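You operate a simulated robot arm through the tools that you are given. There is no shell and no other tool. Be economical: measure what you need, move in short steps, check, and stop when the job is done.

You are at the controls of a simulated robot arm. One attempt, no reset.

## Task
Gather the loose screws into the screw tub with the magnet.
Fine: all of them; put the magnet back and the lid back on. Set down upright: pick-up magnet.

It is judged by the outcome, as a careful person would: the job done as asked, and still so three seconds after it is handed in. It fails if anything else is knocked over, pushed out of place, dropped, spilled or broken. Lids that push on must go on centred and level and be pressed home; caps that screw on are set level and turned clockwise until they are tight.

## Robot
A 7-joint arm with a two-finger parallel gripper, fixed in place. Base frame: the origin is at the foot of the arm, x ahead of it, y to its left, z up; the work surface is at about z = 86. Lengths are in cm, angles in rad, forces in N, time in s.
With the tool pointing down near the work surface it reaches from about 24 to 68 cm from the base axis. Its first joint turns from -1.152 to 1.152 rad. Payload 2.4 kg.
Tool frame: the origin (TCP) lies between the finger pads and is the grasp point; the fingertips stand 3 cm ahead of it; z points along the fingers, y is the line along which they close. Largest opening 9.4 cm; finger width 2.8, thickness 1; the body of the gripper, 5 by 9.6 cm, starts 5.5 cm behind the TCP.
Orientation is that of the tool frame in the base frame, as a unit quaternion [w, x, y, z]. With the fingers straight down and closing along the base's y, the tool's x points along the base's -x, its y along +y and its z along -z.

## Interface
- The arm moves only by the tool drive_tool. Its argument "motion" is a list of rows, each an object of numbers (a shift or turn left out is 0, a gripper value left out holds the last): "ax", "ay", "az": the turn, a rotation vector about the base's x, y, z in units of 180 degrees (1.0 is 180 degrees); "dx", "dy", "dz": the shift along the base's x, y, z in units of 500 mm (1.0 is 500 mm); "gripper": the opening, from 0 (shut) to 1 (fully open). In form: [{"ax": .., "ay": .., "az": .., "dx": .., "dy": .., "dz": .., "gripper": ..}, ...]. A call has 1 to 20 rows; each row is the pose to reach, as a shift and turn from the pose commanded when the call began. A call with a number of a shift or a turn outside -1 to 1 is refused whole. A row lasts 0.2 s, in which the tool goes at most 5 cm and 0.15 rad; a call with a longer step from one row to the next is refused whole, and so is a gripper value outside its range. Where a pose cannot be reached the arm comes as near as it can. A force on the tool above 90 N (or 10 N above the force at the start of the call, whichever is more), or a blocked arm, ends the call early, and 0.2 s more pass. Each finger travels about 15.3 cm/s and halts on what it meets, pressing with about 44 N; the grip force reading is that of the motor and also rises with nothing between the fingers. The clock runs only during rows and for 0.2 s after the last one: add rows that repeat a pose to give the fingers time. It gives the time, the measured TCP pose, the force on the tool (base axes), the opening and the grip force at its end, in the units of the frame above (readings bear some noise), with the torque about the TCP (base axes, N m) and any sound that the robot's microphone picked up, and new pictures: "views" is both (left out), scene, wrist or none.
- Cameras (640 x 400 px; columns grow to the right, rows downward): "scene" is fixed at [4.41, 47.91, 145.07]; the picture's right is [-0.69, -0.72, 0.00], its down [-0.37, 0.35, -0.86] and it looks along [0.62, -0.59, -0.52] (base axes); focal length 323 px, centre (320, 200). "wrist" rides on the gripper at [7.6, 1.4, -10.2] in the tool frame; the picture's right is [-0.18, 0.98, 0.00], its down [-0.75, -0.14, -0.64] and it looks along [-0.63, -0.12, 0.77] (tool axes); focal length 243 px, centre (320, 200). There is no depth. A picture from a camera that has moved, and an enlarged one, comes with that camera's place and axes in the base frame and with its lens.
- zoom(camera, box): a new picture of the part [left, top, right, bottom] of that camera's present view, enlarged. It takes no simulated time.
- sign_off(): hands the job in; it is judged then, once.

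Go step by step. Nothing tells you positions but the pictures and the camera data: compare them with the known pose of the tool, close in by small moves and look again before you grip or let go. The budget is 120 turns and 200 pictures, counting those below and the enlarged ones. Unless the task says otherwise, let go and move clear before handing in, and close with one line.

The tools are called after "Call:" as name(argument=value, ...) on one line, values as JSON. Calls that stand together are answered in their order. drive_tool: Moves the arm, as the interface text tells. Its arguments: {"type":"object","properties":{"motion":{"type":"array","items":{"type":"object","properties":{"ax":{"type":"number"},"ay":{"type":"number"},"az":{"type":"number"},"dx":{"type":"number"},"dy":{"type":"number"},"dz":{"type":"number"},"gripper":{"type":"number"}}}},"views":{"type":"string","enum":["both","scene","wrist","none"]}},"required":["motion"]} The other tools are called the same way: zoom (camera, box) takes an enlarged picture of a part of a camera's view; sign_off () hands the job in.

At the start:

```text
time: 0.0
tcp_pos: [45.0, -3.93, 113.86]
tcp_rot: [0.0, 0.0, 1.0, 0.0]
ft_force: [0.2, -0.3, 0.0]
ft_torque: [0.0, 0.01, -0.01]
finger_gap: 9.42
grip_force: 0.0
```

scene: 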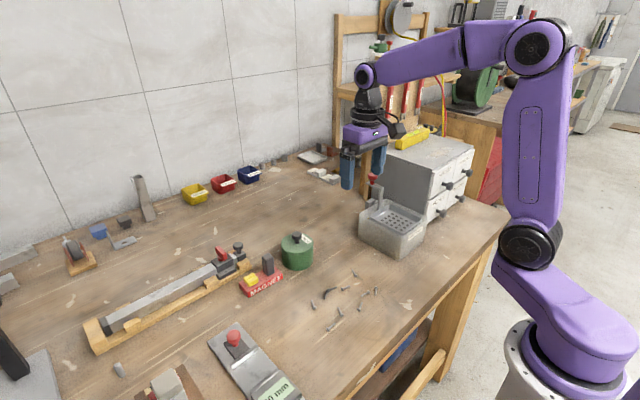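
wrist: 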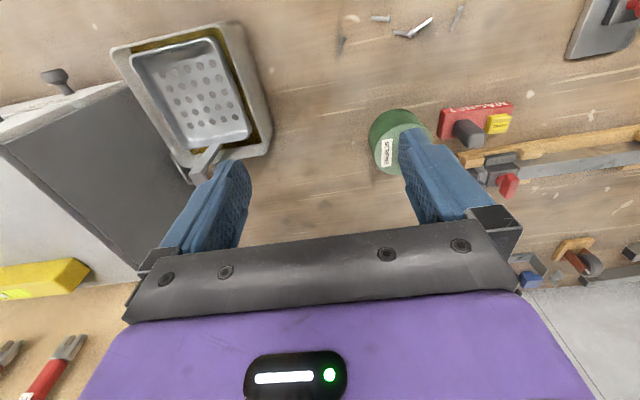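

I see a green tub with a lid (the screw tub), a red magnet base labelled MAGNET with a grey and yellow block, and loose screws near the table edge. I'll zoom in to measure them.

Call:
zoom(camera="scene", box=[220, 210, 400, 340])

Call:
zoom(camera="wrist", box=[320, 0, 540, 180])

```text
3.08 times, centred on (310, 275) of scene
camera zoom: at [4.41, 47.91, 145.07], right [-0.69, -0.72, 0.0], down [-0.37, 0.35, -0.86], along [0.62, -0.59, -0.52], focal length 995 px, centre (351, -31)
```

zoom: 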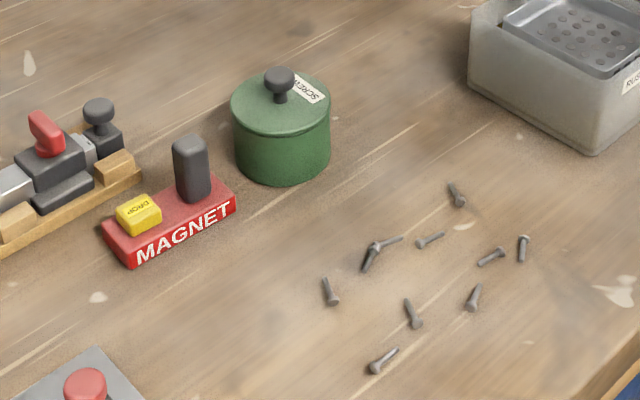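

```text
2.22 times, centred on (430, 90) of wrist
camera zoom: at [37.32, -2.51, 124.07], right [0.18, 0.98, 0.0], down [0.75, -0.14, 0.64], along [0.63, -0.12, -0.77], focal length 539 px, centre (76, 444)
```

zoom: 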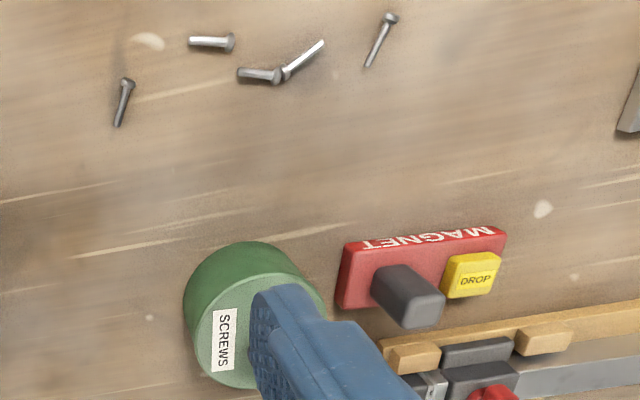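

The tub is near (55.4, 7.4) with the lid top at z≈92.5 and the knob top at ≈95.6. The magnet handle is near (55.7, 16.2), and there are about 10 screws in x 34–43, y 0–15. I'll move above the tub knob.

Call:
drive_tool(motion=[{"dx": 0.05, "dy": 0.055, "dz": -0.03}, {"dx": 0.1, "dy": 0.11, "dz": -0.06}, {"dx": 0.15, "dy": 0.165, "dz": -0.09}, {"dx": 0.208, "dy": 0.2266, "dz": -0.1}, {"dx": 0.208, "dy": 0.2266, "dz": -0.18}, {"dx": 0.208, "dy": 0.2266, "dz": -0.2}])

```text
time: 1.4
tcp_pos: [55.42, 7.39, 103.85]
tcp_rot: [0.0, -0.001, 1.0, 0.0]
ft_force: [0.4, 0.3, -0.2]
ft_torque: [0.01, 0.03, 0.02]
finger_gap: 9.4
grip_force: 0.1
camera wrist: at [47.7, 8.91, 114.01], right [0.18, 0.98, 0.0], down [0.75, -0.14, 0.64], along [0.63, -0.12, -0.77], focal length 243 px, centre (320, 200)
```

scene: 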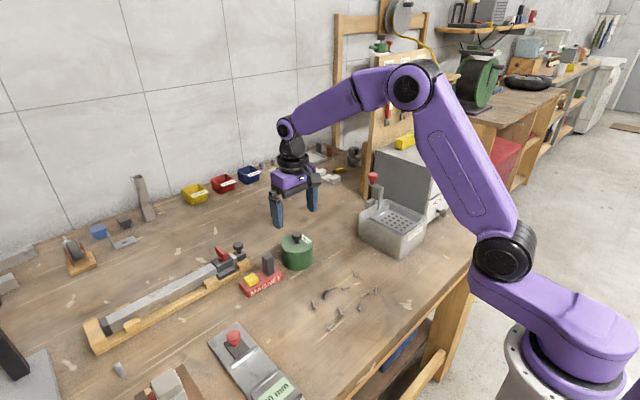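
wrist: 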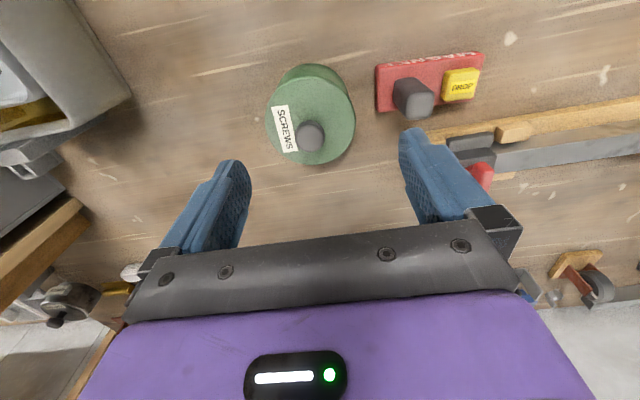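

The wrist view puts the knob at about (55.8, 6.7). I'll shift, narrow the opening and descend partway to look again.

Call:
drive_tool(motion=[{"dx": 0.008, "dy": -0.014, "dz": -0.05, "gripper": 0.6}, {"dx": 0.008, "dy": -0.014, "dz": -0.09}, {"dx": 0.008, "dy": -0.014, "dz": -0.09}])

Call:
zoom(camera="scene", box=[220, 190, 340, 300])

```text
time: 2.2
tcp_pos: [55.99, 6.62, 99.47]
tcp_rot: [0.0, 0.0, 1.0, 0.0]
ft_force: [0.2, 0.1, 0.2]
ft_torque: [0.02, 0.03, -0.01]
finger_gap: 5.67
grip_force: 0.1
camera wrist: at [48.14, 8.04, 109.64], right [0.18, 0.98, 0.0], down [0.75, -0.14, 0.64], along [0.63, -0.12, -0.77], focal length 243 px, centre (320, 200)
```

scene: 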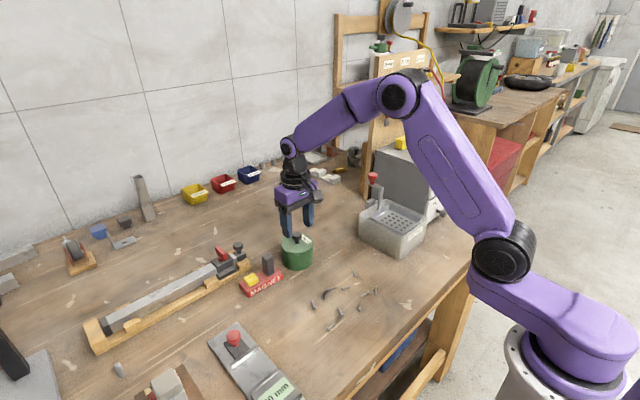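
wrist: 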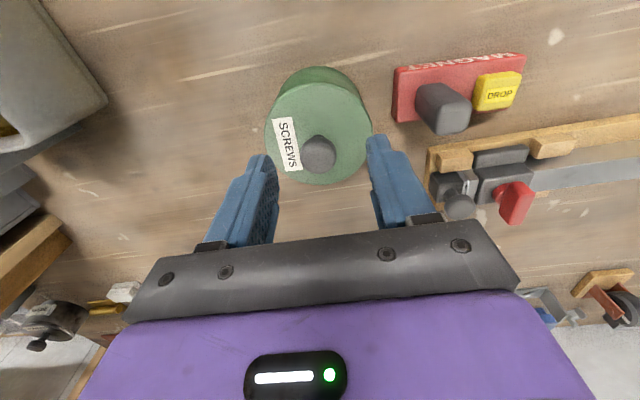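

```text
3.64 times, centred on (280, 245) of scene
camera zoom: at [4.41, 47.91, 145.07], right [-0.69, -0.72, 0.0], down [-0.37, 0.35, -0.86], along [0.62, -0.59, -0.52], focal length 1176 px, centre (466, 36)
```

zoom: 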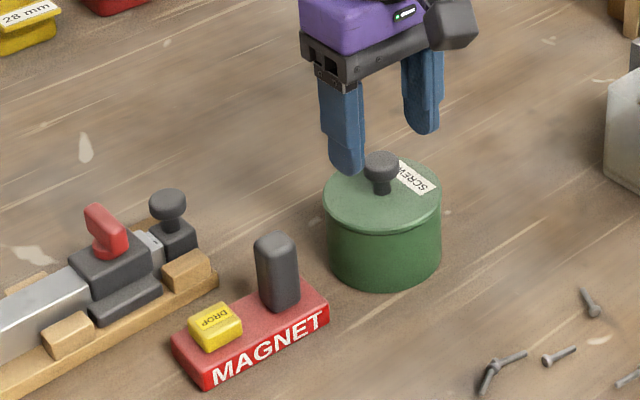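

The knob is at about (55.9, 6.45). I'll descend to TCP z≈96.4 and check the clearance.

Call:
drive_tool(motion=[{"dx": -0.001, "dy": -0.004, "dz": -0.03, "gripper": 0.5}, {"dx": -0.001, "dy": -0.004, "dz": -0.061}, {"dx": -0.001, "dy": -0.004, "dz": -0.061}], views="wrist")

Call:
zoom(camera="scene", box=[260, 200, 340, 280])

```text
time: 3.0
tcp_pos: [55.83, 6.52, 96.32]
tcp_rot: [0.0, 0.0, 1.0, 0.0]
ft_force: [-0.2, -0.8, -0.1]
ft_torque: [0.0, 0.01, -0.05]
finger_gap: 4.7
grip_force: 0.0
camera wrist: at [48.0, 7.94, 106.46], right [0.18, 0.98, 0.0], down [0.75, -0.14, 0.64], along [0.63, -0.12, -0.77], focal length 243 px, centre (320, 200)
```

wrist: 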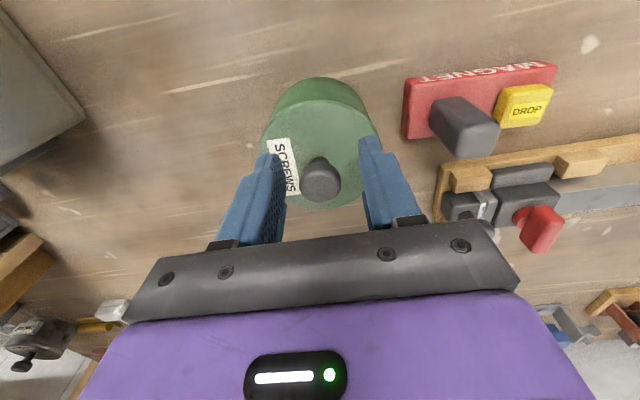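

```text
5.00 times, centred on (300, 240) of scene
camera zoom: at [4.41, 47.91, 145.07], right [-0.69, -0.72, 0.0], down [-0.37, 0.35, -0.86], along [0.62, -0.59, -0.52], focal length 1617 px, centre (420, 0)
```

zoom: 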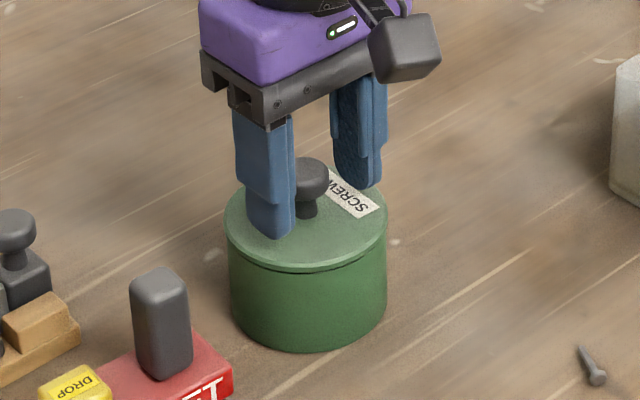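

The knob sits between the pads. I'll close on it and lift gently.

Call:
drive_tool(motion=[{"dx": -0.002, "dz": -0.006, "gripper": 0.2}, {"dx": -0.002, "dz": -0.006, "gripper": 0}, {"dx": -0.002, "dz": -0.006, "gripper": 0}, {"dx": -0.002, "dz": -0.006, "gripper": 0}], views="none")

Call:
drive_tool(motion=[{"dz": 0.01}, {"dz": 0.03}, {"dz": 0.06}, {"dz": 0.1}], views="wrist")

Call:
zoom(camera="scene", box=[240, 180, 360, 280])

```text
time: 4.0
tcp_pos: [55.82, 6.21, 96.28]
tcp_rot: [0.003, 0.001, 1.0, 0.0]
ft_force: [0.1, -10.3, 31.2]
ft_torque: [-0.28, -0.15, -0.22]
finger_gap: 2.38
grip_force: 44.1
```

```text
time: 5.0
tcp_pos: [55.8, 6.54, 100.88]
tcp_rot: [0.0, 0.0, 1.0, 0.0]
ft_force: [0.8, 0.4, 0.0]
ft_torque: [0.01, 0.03, -0.01]
finger_gap: 2.34
grip_force: 43.8
heard: snap
camera wrist: at [48.04, 7.94, 111.18], right [0.18, 0.98, 0.0], down [0.75, -0.14, 0.64], along [0.63, -0.12, -0.77], focal length 243 px, centre (320, 200)
```

wrist: 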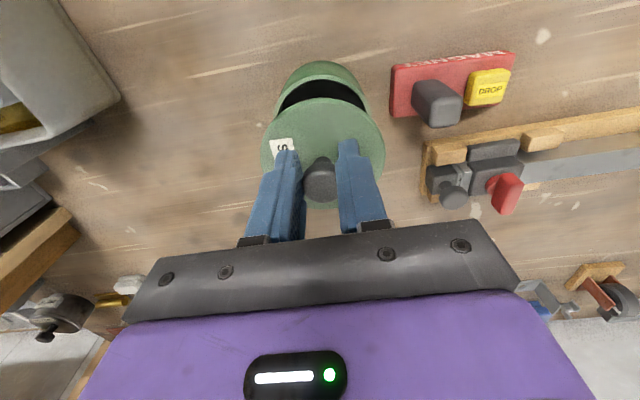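

```text
4.00 times, centred on (300, 230) of scene
camera zoom: at [4.41, 47.91, 145.07], right [-0.69, -0.72, 0.0], down [-0.37, 0.35, -0.86], along [0.62, -0.59, -0.52], focal length 1294 px, centre (400, 80)
```

zoom: 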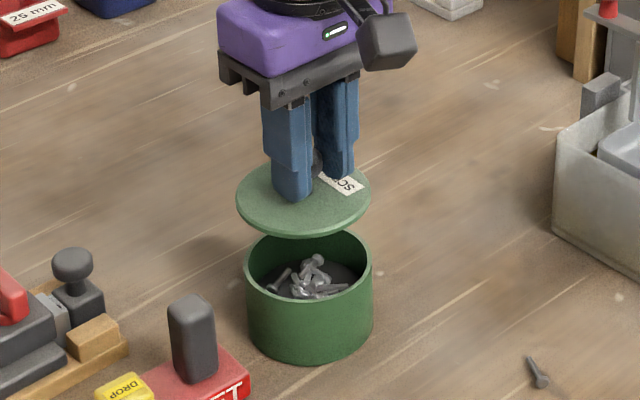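

The lid snapped free and there are already screws in the tub. I'll carry the lid to a clear spot near (62, -3) and lower it.

Call:
drive_tool(motion=[{"dx": 0.03, "dy": -0.05, "dz": 0.01}, {"dx": 0.07, "dy": -0.11, "dz": 0.01}, {"dx": 0.1, "dy": -0.16, "dz": 0.01}, {"dx": 0.124, "dy": -0.19, "dz": 0}, {"dx": 0.124, "dy": -0.19, "dz": -0.08}, {"dx": 0.124, "dy": -0.19, "dz": -0.15}, {"dx": 0.124, "dy": -0.19, "dz": -0.15}])

Call:
zoom(camera="scene", box=[240, 180, 360, 280])

```text
time: 6.6
tcp_pos: [61.93, -3.11, 93.53]
tcp_rot: [0.001, 0.0, 1.0, 0.0]
ft_force: [-0.2, -0.1, 0.4]
ft_torque: [0.02, 0.0, 0.0]
finger_gap: 2.38
grip_force: 43.9
camera wrist: at [54.2, -1.63, 103.74], right [0.18, 0.98, 0.0], down [0.75, -0.14, 0.64], along [0.63, -0.12, -0.77], focal length 243 px, centre (320, 200)
```

scene: 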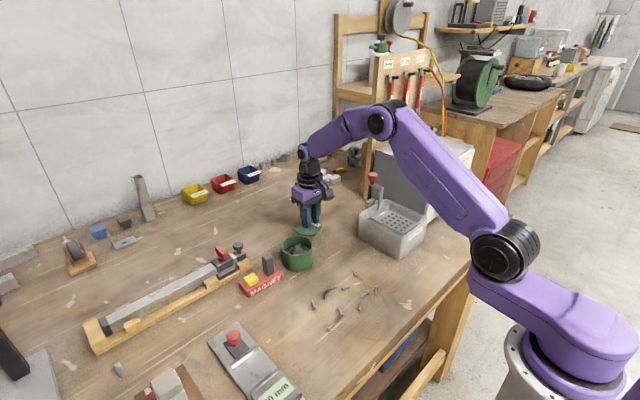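
wrist: 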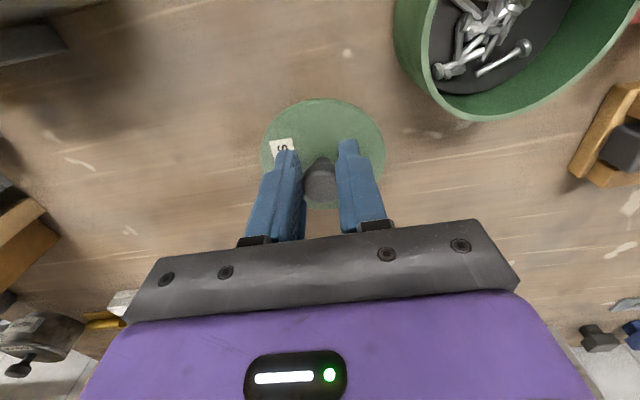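

```text
4.00 times, centred on (300, 230) of scene
camera zoom: at [4.41, 47.91, 145.07], right [-0.69, -0.72, 0.0], down [-0.37, 0.35, -0.86], along [0.62, -0.59, -0.52], focal length 1294 px, centre (400, 80)
```

zoom: 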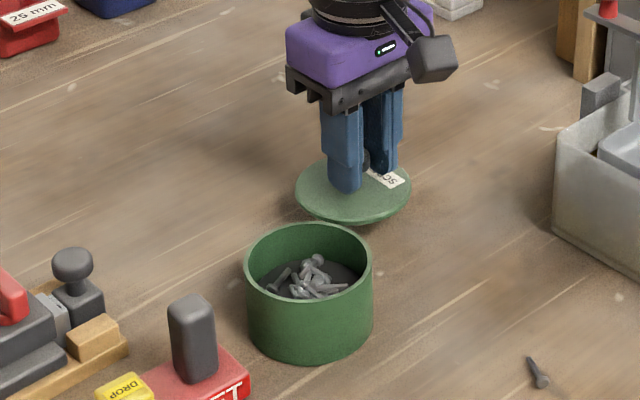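

Lid is over clear table. I'll lower it gradually until contact.

Call:
drive_tool(motion=[{"dz": -0.01}, {"dz": -0.02}, {"dz": -0.03}, {"dz": -0.036}, {"dz": -0.042}, {"dz": -0.048}], views="none")

```text
time: 8.0
tcp_pos: [61.9, -3.04, 91.04]
tcp_rot: [0.0, 0.0, 1.0, 0.0]
ft_force: [0.4, -0.5, 0.4]
ft_torque: [-0.04, 0.0, -0.01]
finger_gap: 2.38
grip_force: 44.0
```

Call:
drive_tool(motion=[{"dz": -0.005}, {"dz": -0.01}, {"dz": -0.014}, {"dz": -0.018}], views="wrist")

Call:
zoom(camera="scene", box=[270, 200, 350, 260])

```text
time: 9.0
tcp_pos: [62.01, -2.94, 90.52]
tcp_rot: [0.003, 0.0, 1.0, -0.001]
ft_force: [-15.2, 1.9, 40.6]
ft_torque: [0.02, 0.18, 0.0]
finger_gap: 2.38
grip_force: 44.5
camera wrist: at [54.2, -1.54, 100.77], right [0.18, 0.98, 0.0], down [0.75, -0.14, 0.65], along [0.64, -0.12, -0.76], focal length 243 px, centre (320, 200)
```

wrist: 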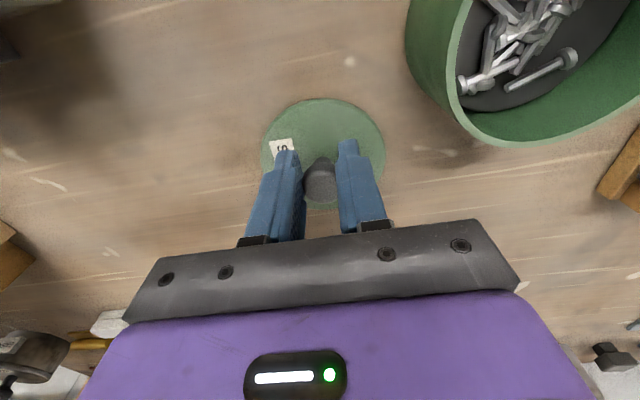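

```text
6.67 times, centred on (310, 230) of scene
camera zoom: at [4.28, 47.92, 145.07], right [-0.69, -0.72, 0.0], down [-0.37, 0.35, -0.86], along [0.62, -0.59, -0.51], focal length 2156 px, centre (387, 0)
```

zoom: 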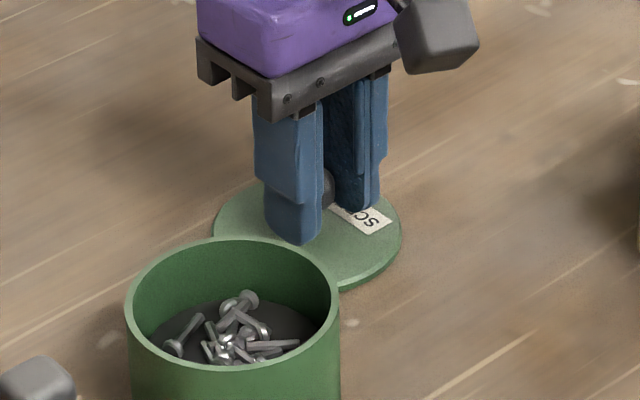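

The lid is on the table, so I'll relieve the load, open and rise.

Call:
drive_tool(motion=[{"dz": 0.012}, {"dz": 0.012, "gripper": 0.2}, {"dz": 0.012, "gripper": 0.5}, {"dz": 0.012, "gripper": 0.5}, {"dz": 0.06}, {"dz": 0.15}, {"dz": 0.24}])

Call:
zoom(camera="scene", box=[230, 200, 350, 300])

```text
time: 10.6
tcp_pos: [61.93, -2.97, 102.12]
tcp_rot: [0.0, 0.0, 1.0, 0.0]
ft_force: [0.5, 0.5, -0.4]
ft_torque: [-0.03, 0.03, 0.0]
finger_gap: 4.7
grip_force: 0.1
camera wrist: at [54.16, -1.48, 112.38], right [0.18, 0.98, 0.0], down [0.75, -0.14, 0.64], along [0.63, -0.12, -0.77], focal length 243 px, centre (320, 200)
```

scene: 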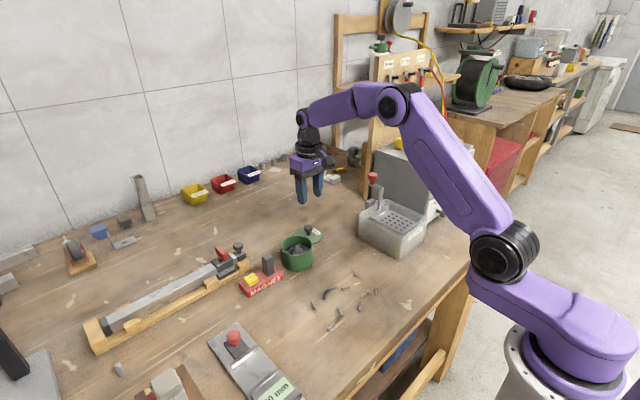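
wrist: 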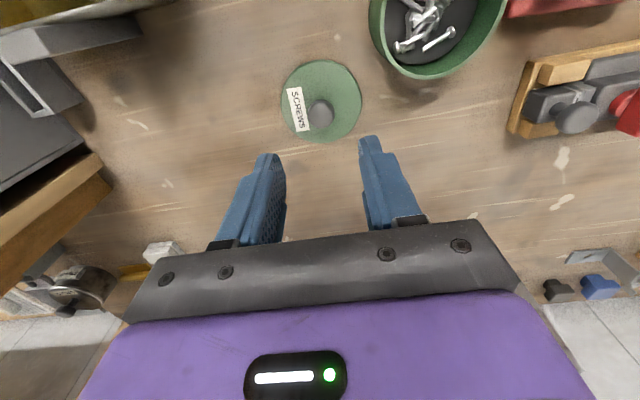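

```text
4.00 times, centred on (290, 250) of scene
camera zoom: at [4.4, 47.91, 145.07], right [-0.69, -0.72, 0.0], down [-0.37, 0.35, -0.86], along [0.62, -0.59, -0.52], focal length 1294 px, centre (440, 0)
```

zoom: 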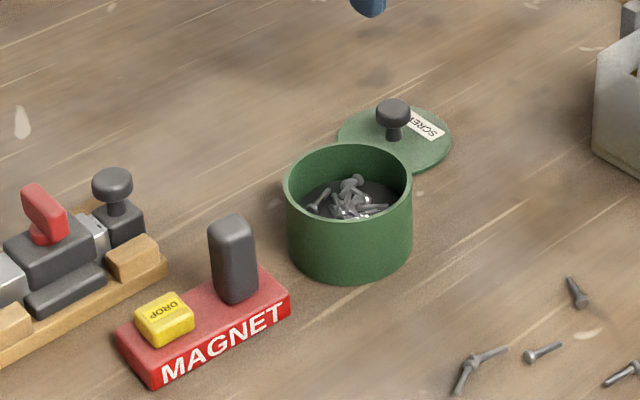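

The lid is set down and the tub is undisturbed. Next I move above the magnet handle.

Call:
drive_tool(motion=[{"dx": -0.03, "dy": 0.08, "dz": 0.03}, {"dx": -0.06, "dy": 0.16, "dz": 0.03}, {"dx": -0.09, "dy": 0.24, "dz": 0.03}, {"dx": -0.12, "dy": 0.31, "dz": 0.03}, {"dx": -0.134, "dy": 0.36, "dz": 0.03, "gripper": 0.7}, {"dx": -0.134, "dy": 0.36, "dz": 0.02}])

Call:
zoom(camera="wrist", box=[240, 30, 480, 180])

Call:
zoom(camera="scene", box=[220, 240, 300, 310])

```text
time: 12.0
tcp_pos: [55.29, 15.1, 103.16]
tcp_rot: [0.0, 0.0, 1.0, -0.001]
ft_force: [0.2, -0.1, -0.3]
ft_torque: [-0.04, 0.01, 0.0]
finger_gap: 6.58
grip_force: 0.1
camera wrist: at [47.52, 16.62, 113.38], right [0.18, 0.98, 0.0], down [0.75, -0.14, 0.64], along [0.63, -0.12, -0.77], focal length 243 px, centre (320, 200)
```

scene: 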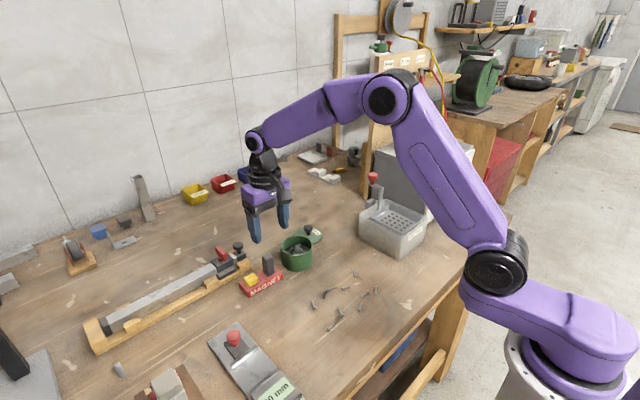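
wrist: 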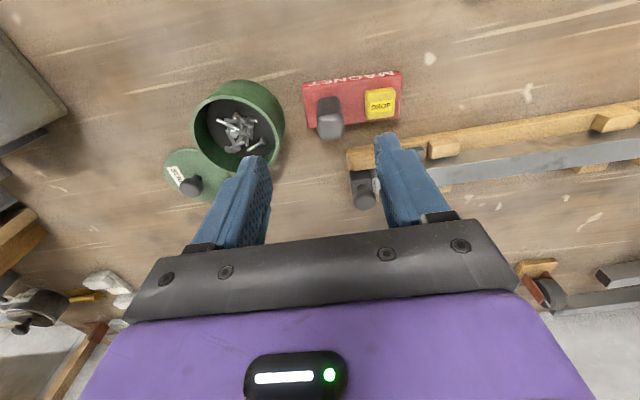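

```text
2.67 times, centred on (360, 105) of wrist
camera zoom: at [47.52, 16.62, 113.38], right [0.18, 0.98, 0.0], down [0.75, -0.14, 0.64], along [0.63, -0.12, -0.77], focal length 647 px, centre (213, 453)
```

zoom: 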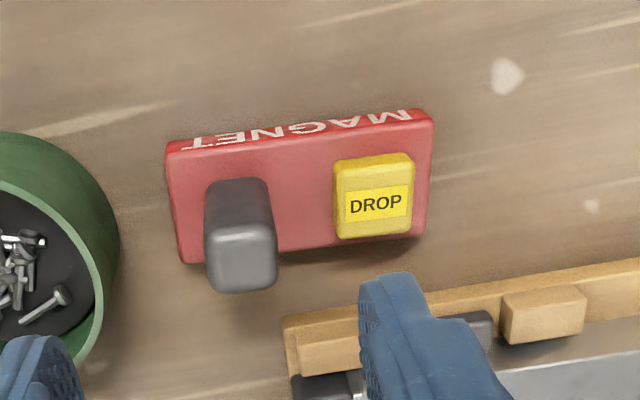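

```text
5.71 times, centred on (260, 275) of scene
camera zoom: at [4.4, 47.91, 145.07], right [-0.69, -0.72, 0.0], down [-0.37, 0.35, -0.86], along [0.62, -0.59, -0.52], focal length 1848 px, centre (663, -229)
```

zoom: 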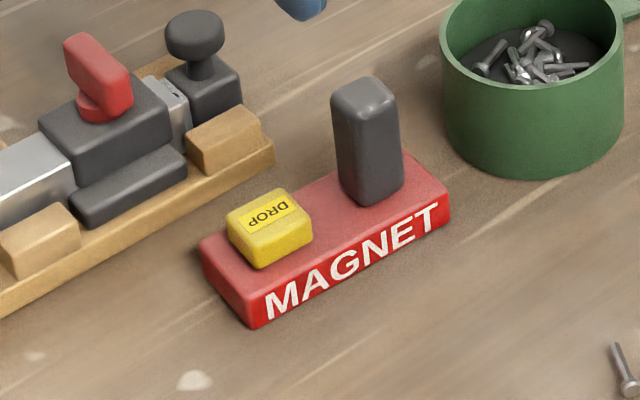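

The magnet base is about 9.6 × 4.2 cm, centred near (56.1, 18.3), with its handle near (56.0, 15.9) and about 0.05 rad of yaw. It is longer than the tub is wide, so I can rest it across the rim and press DROP. I'll line up on the handle.

Call:
drive_tool(motion=[{"dx": 0.014, "dy": 0.016, "dz": -0.05, "az": -0.016, "gripper": 0.4}, {"dx": 0.014, "dy": 0.016, "dz": -0.11, "az": -0.016, "gripper": 0.4}, {"dx": 0.014, "dy": 0.016, "dz": -0.123, "az": -0.016, "gripper": 0.4}], views="wrist")

Call:
zoom(camera="scene", box=[220, 220, 310, 300])

```text
time: 12.8
tcp_pos: [55.91, 15.75, 96.96]
tcp_rot: [0.0, 0.025, 1.0, 0.0]
ft_force: [0.1, 0.2, 0.3]
ft_torque: [-0.03, -0.03, -0.03]
finger_gap: 3.76
grip_force: 0.0
camera wrist: at [48.2, 17.58, 107.19], right [0.23, 0.97, 0.0], down [0.74, -0.18, 0.64], along [0.62, -0.15, -0.77], focal length 243 px, centre (320, 200)
```

wrist: 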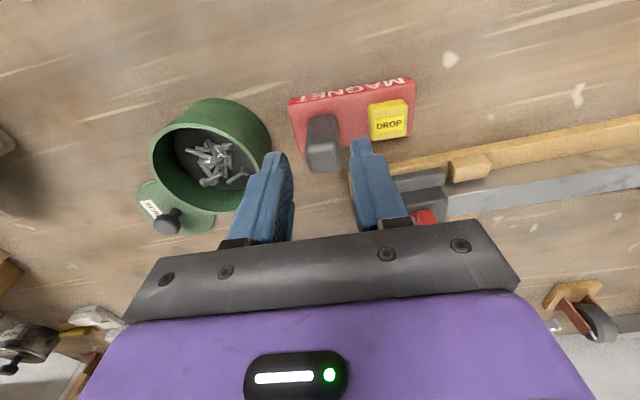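

```text
5.00 times, centred on (265, 260) of scene
camera zoom: at [4.41, 47.91, 145.07], right [-0.69, -0.72, 0.0], down [-0.37, 0.35, -0.86], along [0.62, -0.59, -0.52], focal length 1617 px, centre (595, -100)
```

zoom: 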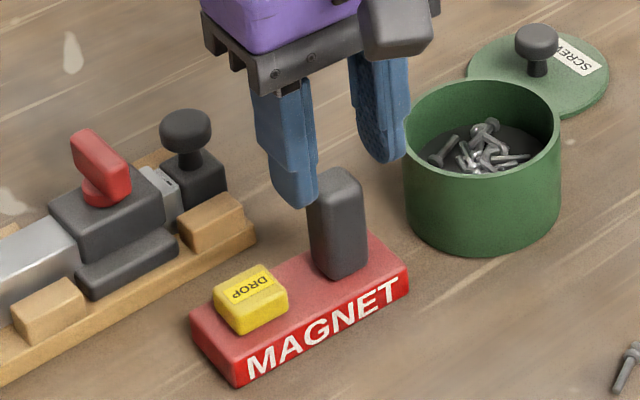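

Small correction of +0.3 in y and -0.25 in x, then down around the handle.

Call:
drive_tool(motion=[{"dx": -0.004, "dy": 0.006, "dz": -0.03}, {"dx": -0.004, "dy": 0.006, "dz": -0.06}, {"dx": -0.004, "dy": 0.006, "dz": -0.09}, {"dx": -0.004, "dy": 0.006, "dz": -0.105}, {"dx": -0.004, "dy": 0.006, "dz": -0.105}], views="wrist")

Call:
zoom(camera="scene", box=[220, 220, 310, 300])

```text
time: 14.0
tcp_pos: [55.73, 15.95, 91.77]
tcp_rot: [0.0, 0.026, 1.0, 0.0]
ft_force: [0.0, 0.3, 0.1]
ft_torque: [0.03, 0.01, 0.0]
finger_gap: 3.76
grip_force: 0.0
camera wrist: at [47.96, 17.92, 102.01], right [0.23, 0.97, 0.0], down [0.75, -0.18, 0.64], along [0.62, -0.15, -0.77], focal length 243 px, centre (320, 200)
```

wrist: 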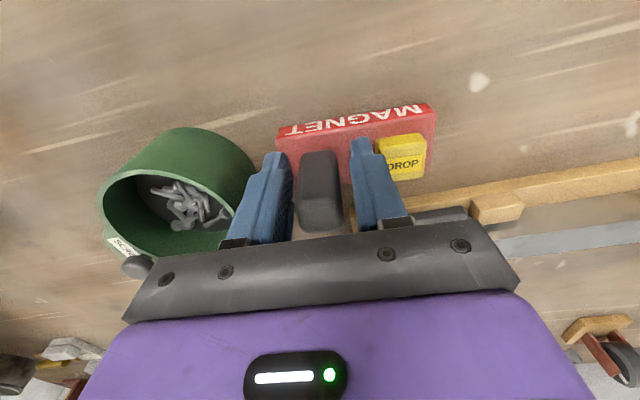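

```text
5.00 times, centred on (265, 260) of scene
camera zoom: at [4.41, 47.91, 145.07], right [-0.69, -0.72, 0.0], down [-0.37, 0.35, -0.86], along [0.62, -0.59, -0.52], focal length 1617 px, centre (595, -100)
```

zoom: 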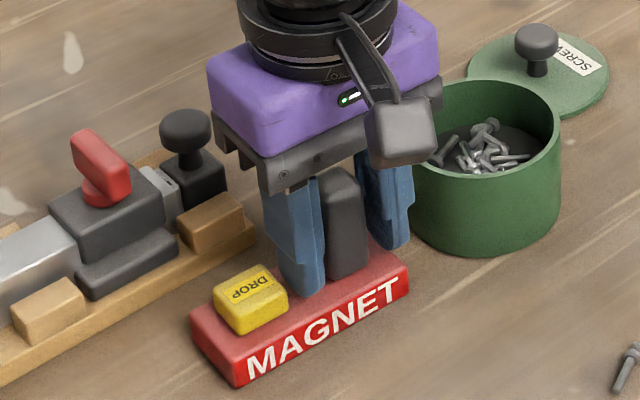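

The fingers straddle the handle cleanly, so I'll grip and lift.

Call:
drive_tool(motion=[{"gripper": 0.2}, {"gripper": 0.1}, {"gripper": 0}, {"gripper": 0}], views="none")

Call:
drive_tool(motion=[{"dz": 0.01}, {"dz": 0.04}, {"dz": 0.09}, {"dz": 0.15}, {"dz": 0.2}], views="wrist")

Call:
zoom(camera="scene", box=[210, 170, 330, 290])

```text
time: 15.0
tcp_pos: [55.71, 16.08, 91.84]
tcp_rot: [0.0, 0.025, 1.0, 0.001]
ft_force: [0.5, 0.1, -1.5]
ft_torque: [-0.04, -0.02, -0.01]
finger_gap: 2.77
grip_force: 44.0
```

```text
time: 16.2
tcp_pos: [55.68, 16.03, 101.66]
tcp_rot: [0.001, 0.026, 1.0, 0.0]
ft_force: [0.0, -0.1, -3.3]
ft_torque: [-0.07, 0.05, -0.02]
finger_gap: 2.8
grip_force: 43.7
camera wrist: at [47.97, 17.88, 111.98], right [0.23, 0.97, 0.0], down [0.75, -0.18, 0.64], along [0.62, -0.15, -0.77], focal length 243 px, centre (320, 200)
```

wrist: 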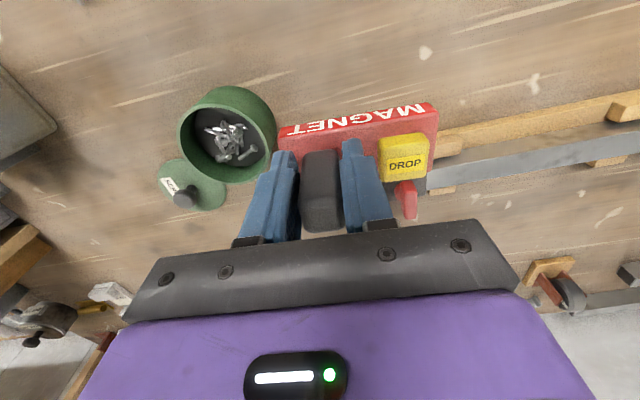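

```text
3.33 times, centred on (270, 230) of scene
camera zoom: at [4.41, 47.91, 145.07], right [-0.69, -0.72, 0.0], down [-0.37, 0.35, -0.86], along [0.62, -0.59, -0.52], focal length 1078 px, centre (487, 100)
```

zoom: 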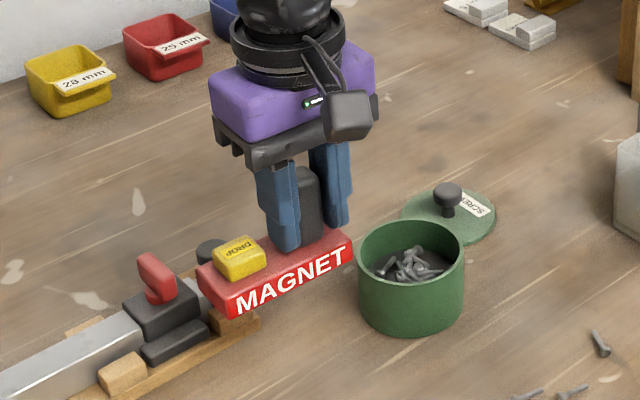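

The magnet is held level by the handle (rest pose: TCP z 91.84, at 55.71, 16.05). I'll move up over the screws to get an accurate wrist view.

Call:
drive_tool(motion=[{"dx": -0.063, "dy": -0.044, "dz": 0.018}, {"dx": -0.126, "dy": -0.088, "dz": 0.036}, {"dx": -0.189, "dy": -0.132, "dz": 0.054}, {"dx": -0.252, "dy": -0.176, "dz": 0.072}, {"dx": -0.314, "dy": -0.22, "dz": 0.09}, {"dx": -0.314, "dy": -0.22, "dz": 0.09}])

Call:
zoom(camera="wrist", box=[200, 0, 520, 200])

```text
time: 17.6
tcp_pos: [39.91, 5.09, 106.07]
tcp_rot: [0.0, 0.026, 1.0, 0.001]
ft_force: [-0.8, -1.3, -3.2]
ft_torque: [-0.06, 0.02, 0.02]
finger_gap: 2.77
grip_force: 43.4
camera wrist: at [32.3, 6.84, 116.39], right [0.23, 0.97, 0.0], down [0.75, -0.18, 0.64], along [0.62, -0.15, -0.77], focal length 243 px, centre (320, 200)
```

scene: 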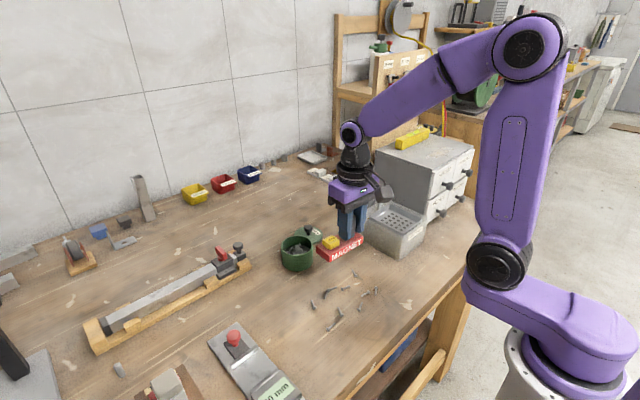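
wrist: 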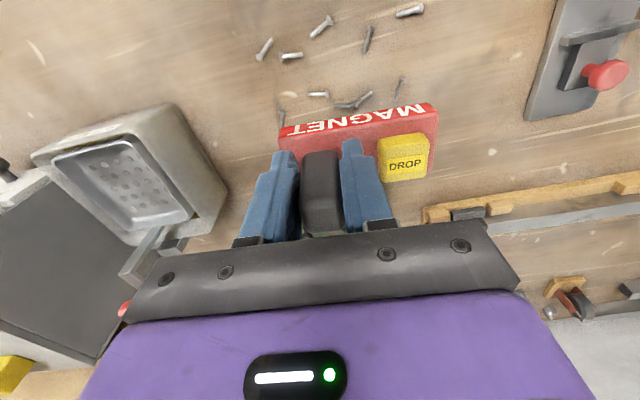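

```text
2.00 times, centred on (360, 100) of wrist
camera zoom: at [32.3, 6.84, 116.39], right [0.23, 0.97, 0.0], down [0.75, -0.18, 0.64], along [0.62, -0.15, -0.77], focal length 485 px, centre (240, 400)
```

zoom: 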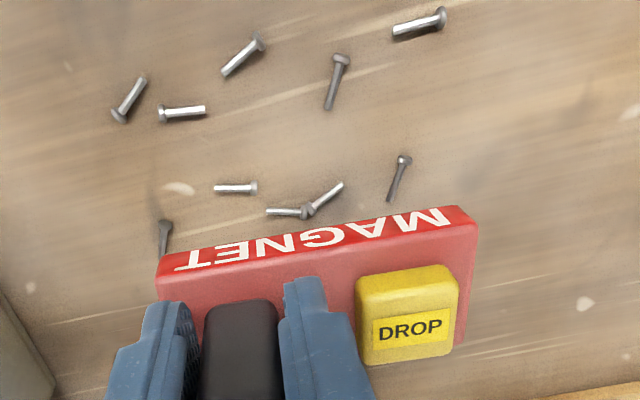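

All ten screws are mapped in two rows, x≈42 and x≈35. I'll turn the magnet 90° so its long axis lies along x, which lets me pick each screw near the middle of the magnet.

Call:
drive_tool(motion=[{"az": -0.044}, {"az": -0.088}, {"az": -0.132}, {"az": -0.176}, {"az": -0.22}, {"az": -0.264}, {"az": -0.308}, {"az": -0.352}, {"az": -0.396}, {"az": -0.44}, {"az": -0.484}, {"az": -0.484, "dx": 0.044, "dy": 0.068, "dz": -0.04}, {"az": -0.484, "dx": 0.044, "dy": 0.068, "dz": -0.12}, {"az": -0.484, "dx": 0.044, "dy": 0.068, "dz": -0.18}, {"az": -0.484, "dx": 0.044, "dy": 0.068, "dz": -0.18}])

Call:
zoom(camera="scene", box=[280, 210, 420, 340])

```text
time: 20.8
tcp_pos: [42.28, 8.5, 97.05]
tcp_rot: [0.0, 0.706, 0.708, 0.0]
ft_force: [-0.7, 0.5, -3.7]
ft_torque: [0.04, 0.11, 0.01]
finger_gap: 2.79
grip_force: 44.2
camera wrist: at [43.62, 16.18, 107.42], right [0.98, -0.18, 0.0], down [-0.14, -0.75, 0.64], along [-0.12, -0.63, -0.77], focal length 243 px, centre (320, 200)
```

scene: 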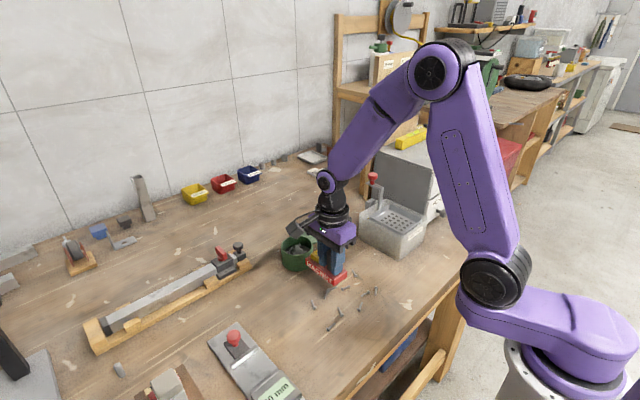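
wrist: 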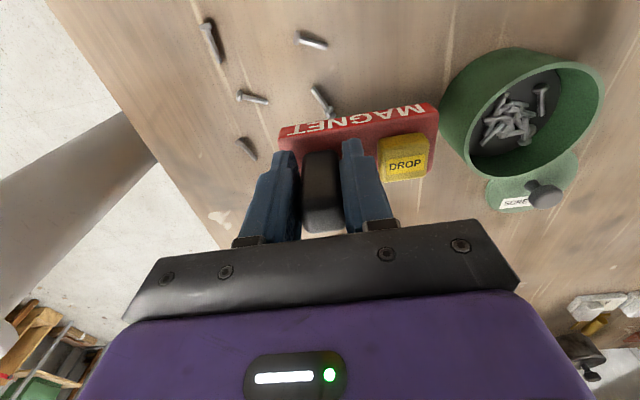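

```text
3.08 times, centred on (350, 275) of scene
camera zoom: at [4.41, 47.91, 145.07], right [-0.69, -0.72, 0.0], down [-0.37, 0.35, -0.86], along [0.62, -0.59, -0.52], focal length 995 px, centre (228, -31)
```

zoom: 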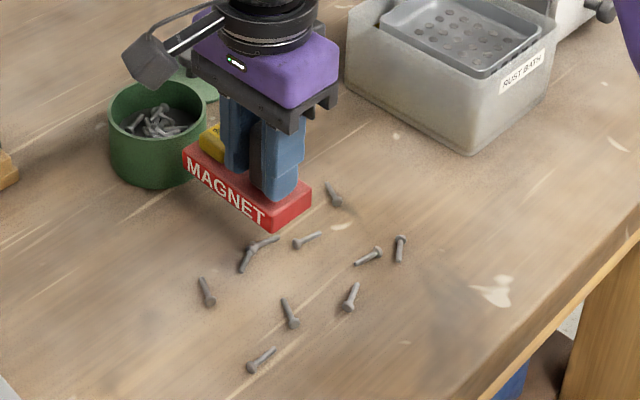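

Good clearance to the tub. I'll descend over the touching pair (C, D) to a gap of about 1 cm.

Call:
drive_tool(motion=[{"dz": -0.03}, {"dz": -0.055}, {"dz": -0.075}, {"dz": -0.082}, {"dz": -0.082}], views="wrist")

Call:
zoom(camera="scene", box=[280, 210, 420, 340])

```text
time: 22.0
tcp_pos: [42.17, 8.46, 93.16]
tcp_rot: [-0.001, 0.707, 0.707, 0.001]
ft_force: [-0.4, -0.2, -1.6]
ft_torque: [0.04, 0.08, 0.02]
finger_gap: 2.77
grip_force: 43.8
camera wrist: at [43.55, 16.08, 103.34], right [0.98, -0.18, 0.0], down [-0.14, -0.75, 0.64], along [-0.12, -0.63, -0.77], focal length 243 px, centre (320, 200)
```

wrist: 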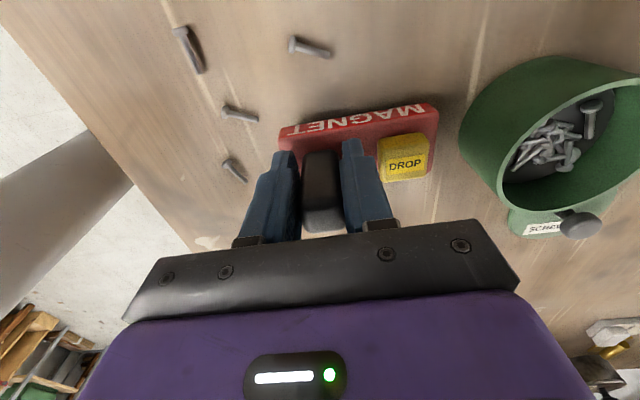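

```text
3.08 times, centred on (350, 275) of scene
camera zoom: at [4.41, 47.91, 145.07], right [-0.69, -0.72, 0.0], down [-0.37, 0.35, -0.86], along [0.62, -0.59, -0.52], focal length 995 px, centre (228, -31)
```

zoom: 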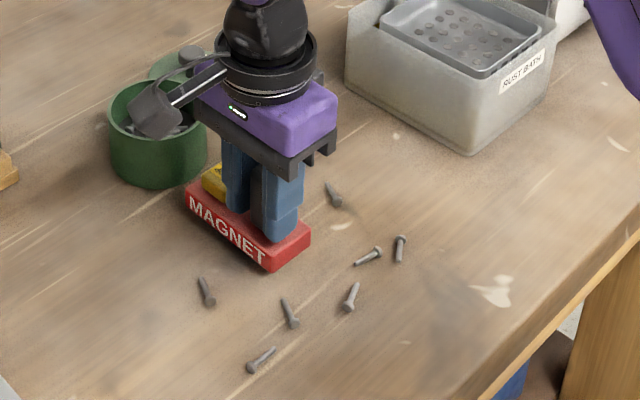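

I'll lift and see which screws came up.

Call:
drive_tool(motion=[{"dz": 0.02}, {"dz": 0.06}, {"dz": 0.1}, {"dz": 0.1}], views="none")

Call:
zoom(camera="scene", box=[280, 200, 420, 330])

```text
time: 23.0
tcp_pos: [42.29, 8.4, 98.15]
tcp_rot: [0.0, 0.707, 0.707, 0.0]
ft_force: [-0.3, 0.1, -4.1]
ft_torque: [0.03, 0.05, 0.05]
finger_gap: 2.74
grip_force: 43.8
```

```text
3.08 times, centred on (350, 265) of scene
camera zoom: at [4.41, 47.91, 145.07], right [-0.69, -0.72, 0.0], down [-0.37, 0.35, -0.86], along [0.62, -0.59, -0.52], focal length 995 px, centre (228, 0)
```

zoom: 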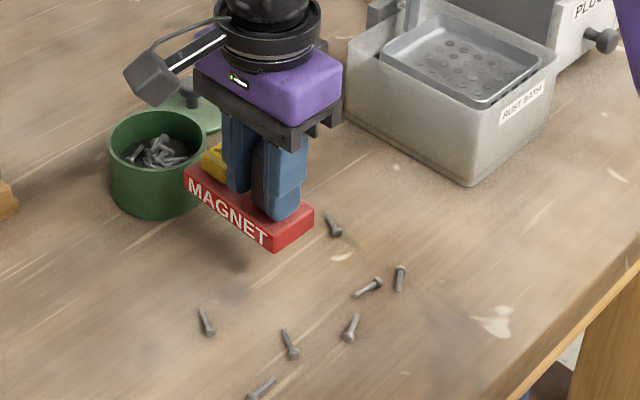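

Three screws (B, C, D) came up in one go, so the attraction range is good. Next is G, at the same x, y≈12.9.

Call:
drive_tool(motion=[{"dy": 0.045}, {"dy": 0.09}, {"dy": 0.09, "dz": -0.03}, {"dy": 0.09, "dz": -0.06}, {"dy": 0.09, "dz": -0.085}, {"dy": 0.09, "dz": -0.1}, {"dy": 0.09, "dz": -0.1}, {"dy": 0.09, "dz": -0.06}, {"dy": 0.09, "dz": 0}, {"dy": 0.09, "dz": 0}], views="none")

Call:
zoom(camera="scene", box=[260, 200, 420, 350])

```text
time: 25.2
tcp_pos: [42.22, 13.01, 98.26]
tcp_rot: [0.0, 0.707, 0.707, 0.0]
ft_force: [-0.4, -0.5, -2.7]
ft_torque: [0.01, 0.1, 0.01]
finger_gap: 2.82
grip_force: 43.6
```

```text
2.67 times, centred on (340, 275) of scene
camera zoom: at [4.41, 47.91, 145.07], right [-0.69, -0.72, 0.0], down [-0.37, 0.35, -0.86], along [0.62, -0.59, -0.52], focal length 862 px, centre (267, 0)
```

zoom: 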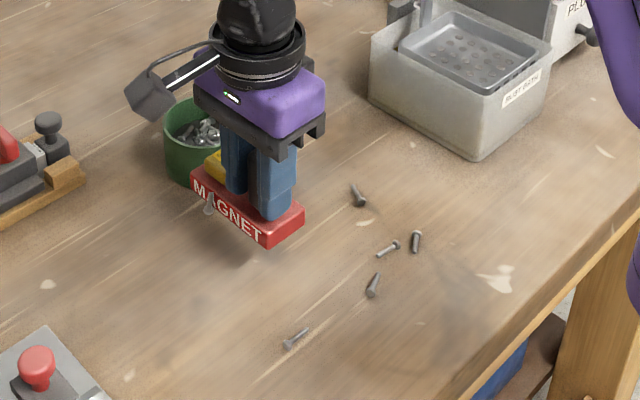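

G came up and H seems to have too, and one screw hangs on the magnet's side. I'll look closer.

Call:
zoom(camera="scene", box=[295, 235, 350, 275])

Call:
zoom(camera="wrist", box=[250, 70, 470, 200])

```text
10.00 times, centred on (322, 255) of scene
camera zoom: at [4.41, 47.91, 145.07], right [-0.69, -0.72, 0.0], down [-0.37, 0.35, -0.86], along [0.62, -0.59, -0.52], focal length 3234 px, centre (295, -350)
```

zoom: 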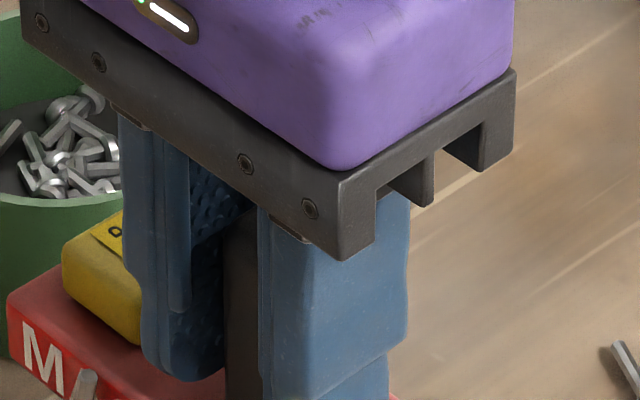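

```text
2.91 times, centred on (360, 135) of wrist
camera zoom: at [43.44, 20.6, 108.41], right [0.98, -0.18, 0.0], down [-0.14, -0.75, 0.64], along [-0.12, -0.63, -0.77], focal length 706 px, centre (204, 389)
```

zoom: 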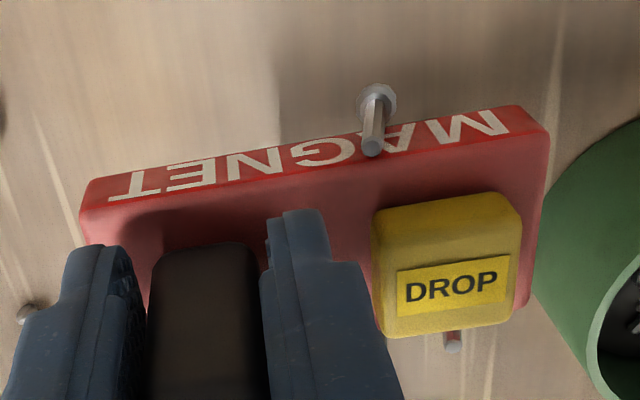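

Screws cling around the middle of the magnet, including its sides, and they would fit inside the tub's rim. Next is A with a larger gap (2 cm), since the reach is generous.

Call:
drive_tool(motion=[{"dy": -0.06}, {"dy": -0.13}, {"dy": -0.2}, {"dy": -0.25}, {"dy": -0.25, "dz": -0.03}, {"dy": -0.25, "dz": -0.06}, {"dy": -0.25, "dz": -0.08}, {"dy": -0.25, "dz": -0.085}, {"dy": -0.25, "dz": -0.085}, {"dy": -0.25, "dz": -0.04}, {"dy": -0.25, "dz": 0.01}, {"dy": -0.25, "dz": 0.01}], views="wrist")

Call:
zoom(camera="scene", box=[280, 200, 420, 330])

```text
time: 27.8
tcp_pos: [42.35, 0.42, 98.72]
tcp_rot: [-0.001, 0.707, 0.707, 0.0]
ft_force: [-0.2, 0.5, -3.4]
ft_torque: [0.03, 0.1, -0.03]
finger_gap: 2.77
grip_force: 43.9
camera wrist: at [43.59, 8.07, 108.86], right [0.98, -0.18, 0.0], down [-0.14, -0.75, 0.64], along [-0.12, -0.63, -0.77], focal length 243 px, centre (320, 200)
```

wrist: 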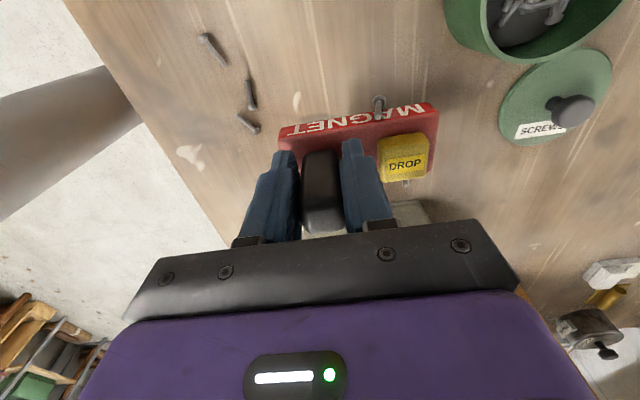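

```text
3.08 times, centred on (350, 265) of scene
camera zoom: at [4.41, 47.91, 145.07], right [-0.69, -0.72, 0.0], down [-0.37, 0.35, -0.86], along [0.62, -0.59, -0.52], focal length 995 px, centre (228, 0)
```

zoom: 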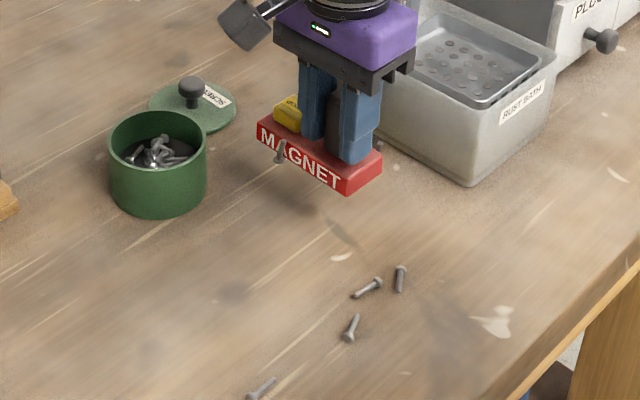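

A is on as well, leaving E, F, I and J. Now row 1, starting over E and F.

Call:
drive_tool(motion=[{"dx": -0.065}, {"dx": -0.13, "dy": 0.01}, {"dx": -0.193, "dy": 0.022}, {"dx": -0.193, "dy": 0.022, "dz": -0.03}, {"dx": -0.193, "dy": 0.022, "dz": -0.06}, {"dx": -0.193, "dy": 0.022, "dz": -0.085}, {"dx": -0.193, "dy": 0.022, "dz": -0.097}, {"dx": -0.193, "dy": 0.022, "dz": -0.097}, {"dx": -0.193, "dy": 0.022, "dz": -0.05}, {"dx": -0.193, "dy": 0.022, "dz": 0}, {"dx": -0.193, "dy": 0.022, "dz": 0}], views="wrist")

Call:
zoom(camera="scene", box=[280, 200, 420, 330])

```text
time: 30.2
tcp_pos: [32.48, 1.51, 98.77]
tcp_rot: [0.0, 0.707, 0.707, 0.0]
ft_force: [0.3, 0.8, -2.5]
ft_torque: [0.04, 0.09, 0.02]
finger_gap: 2.78
grip_force: 43.6
camera wrist: at [33.78, 9.1, 108.98], right [0.98, -0.18, 0.0], down [-0.14, -0.75, 0.64], along [-0.12, -0.63, -0.77], focal length 243 px, centre (320, 200)
```

wrist: 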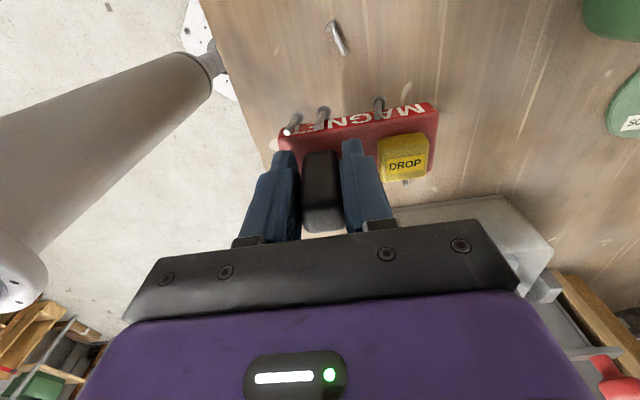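

```text
3.08 times, centred on (350, 265) of scene
camera zoom: at [4.41, 47.91, 145.07], right [-0.69, -0.72, 0.0], down [-0.37, 0.35, -0.86], along [0.62, -0.59, -0.52], focal length 995 px, centre (228, 0)
```

zoom: 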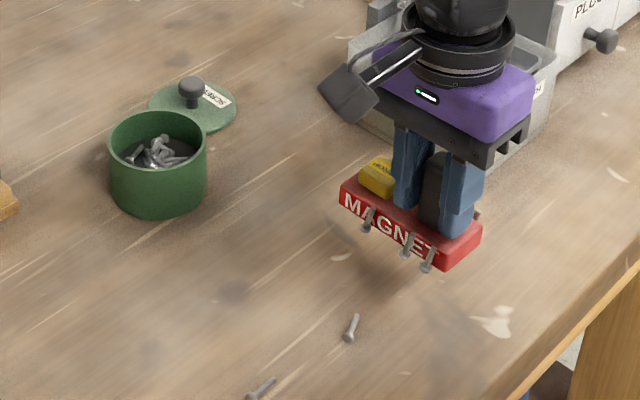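

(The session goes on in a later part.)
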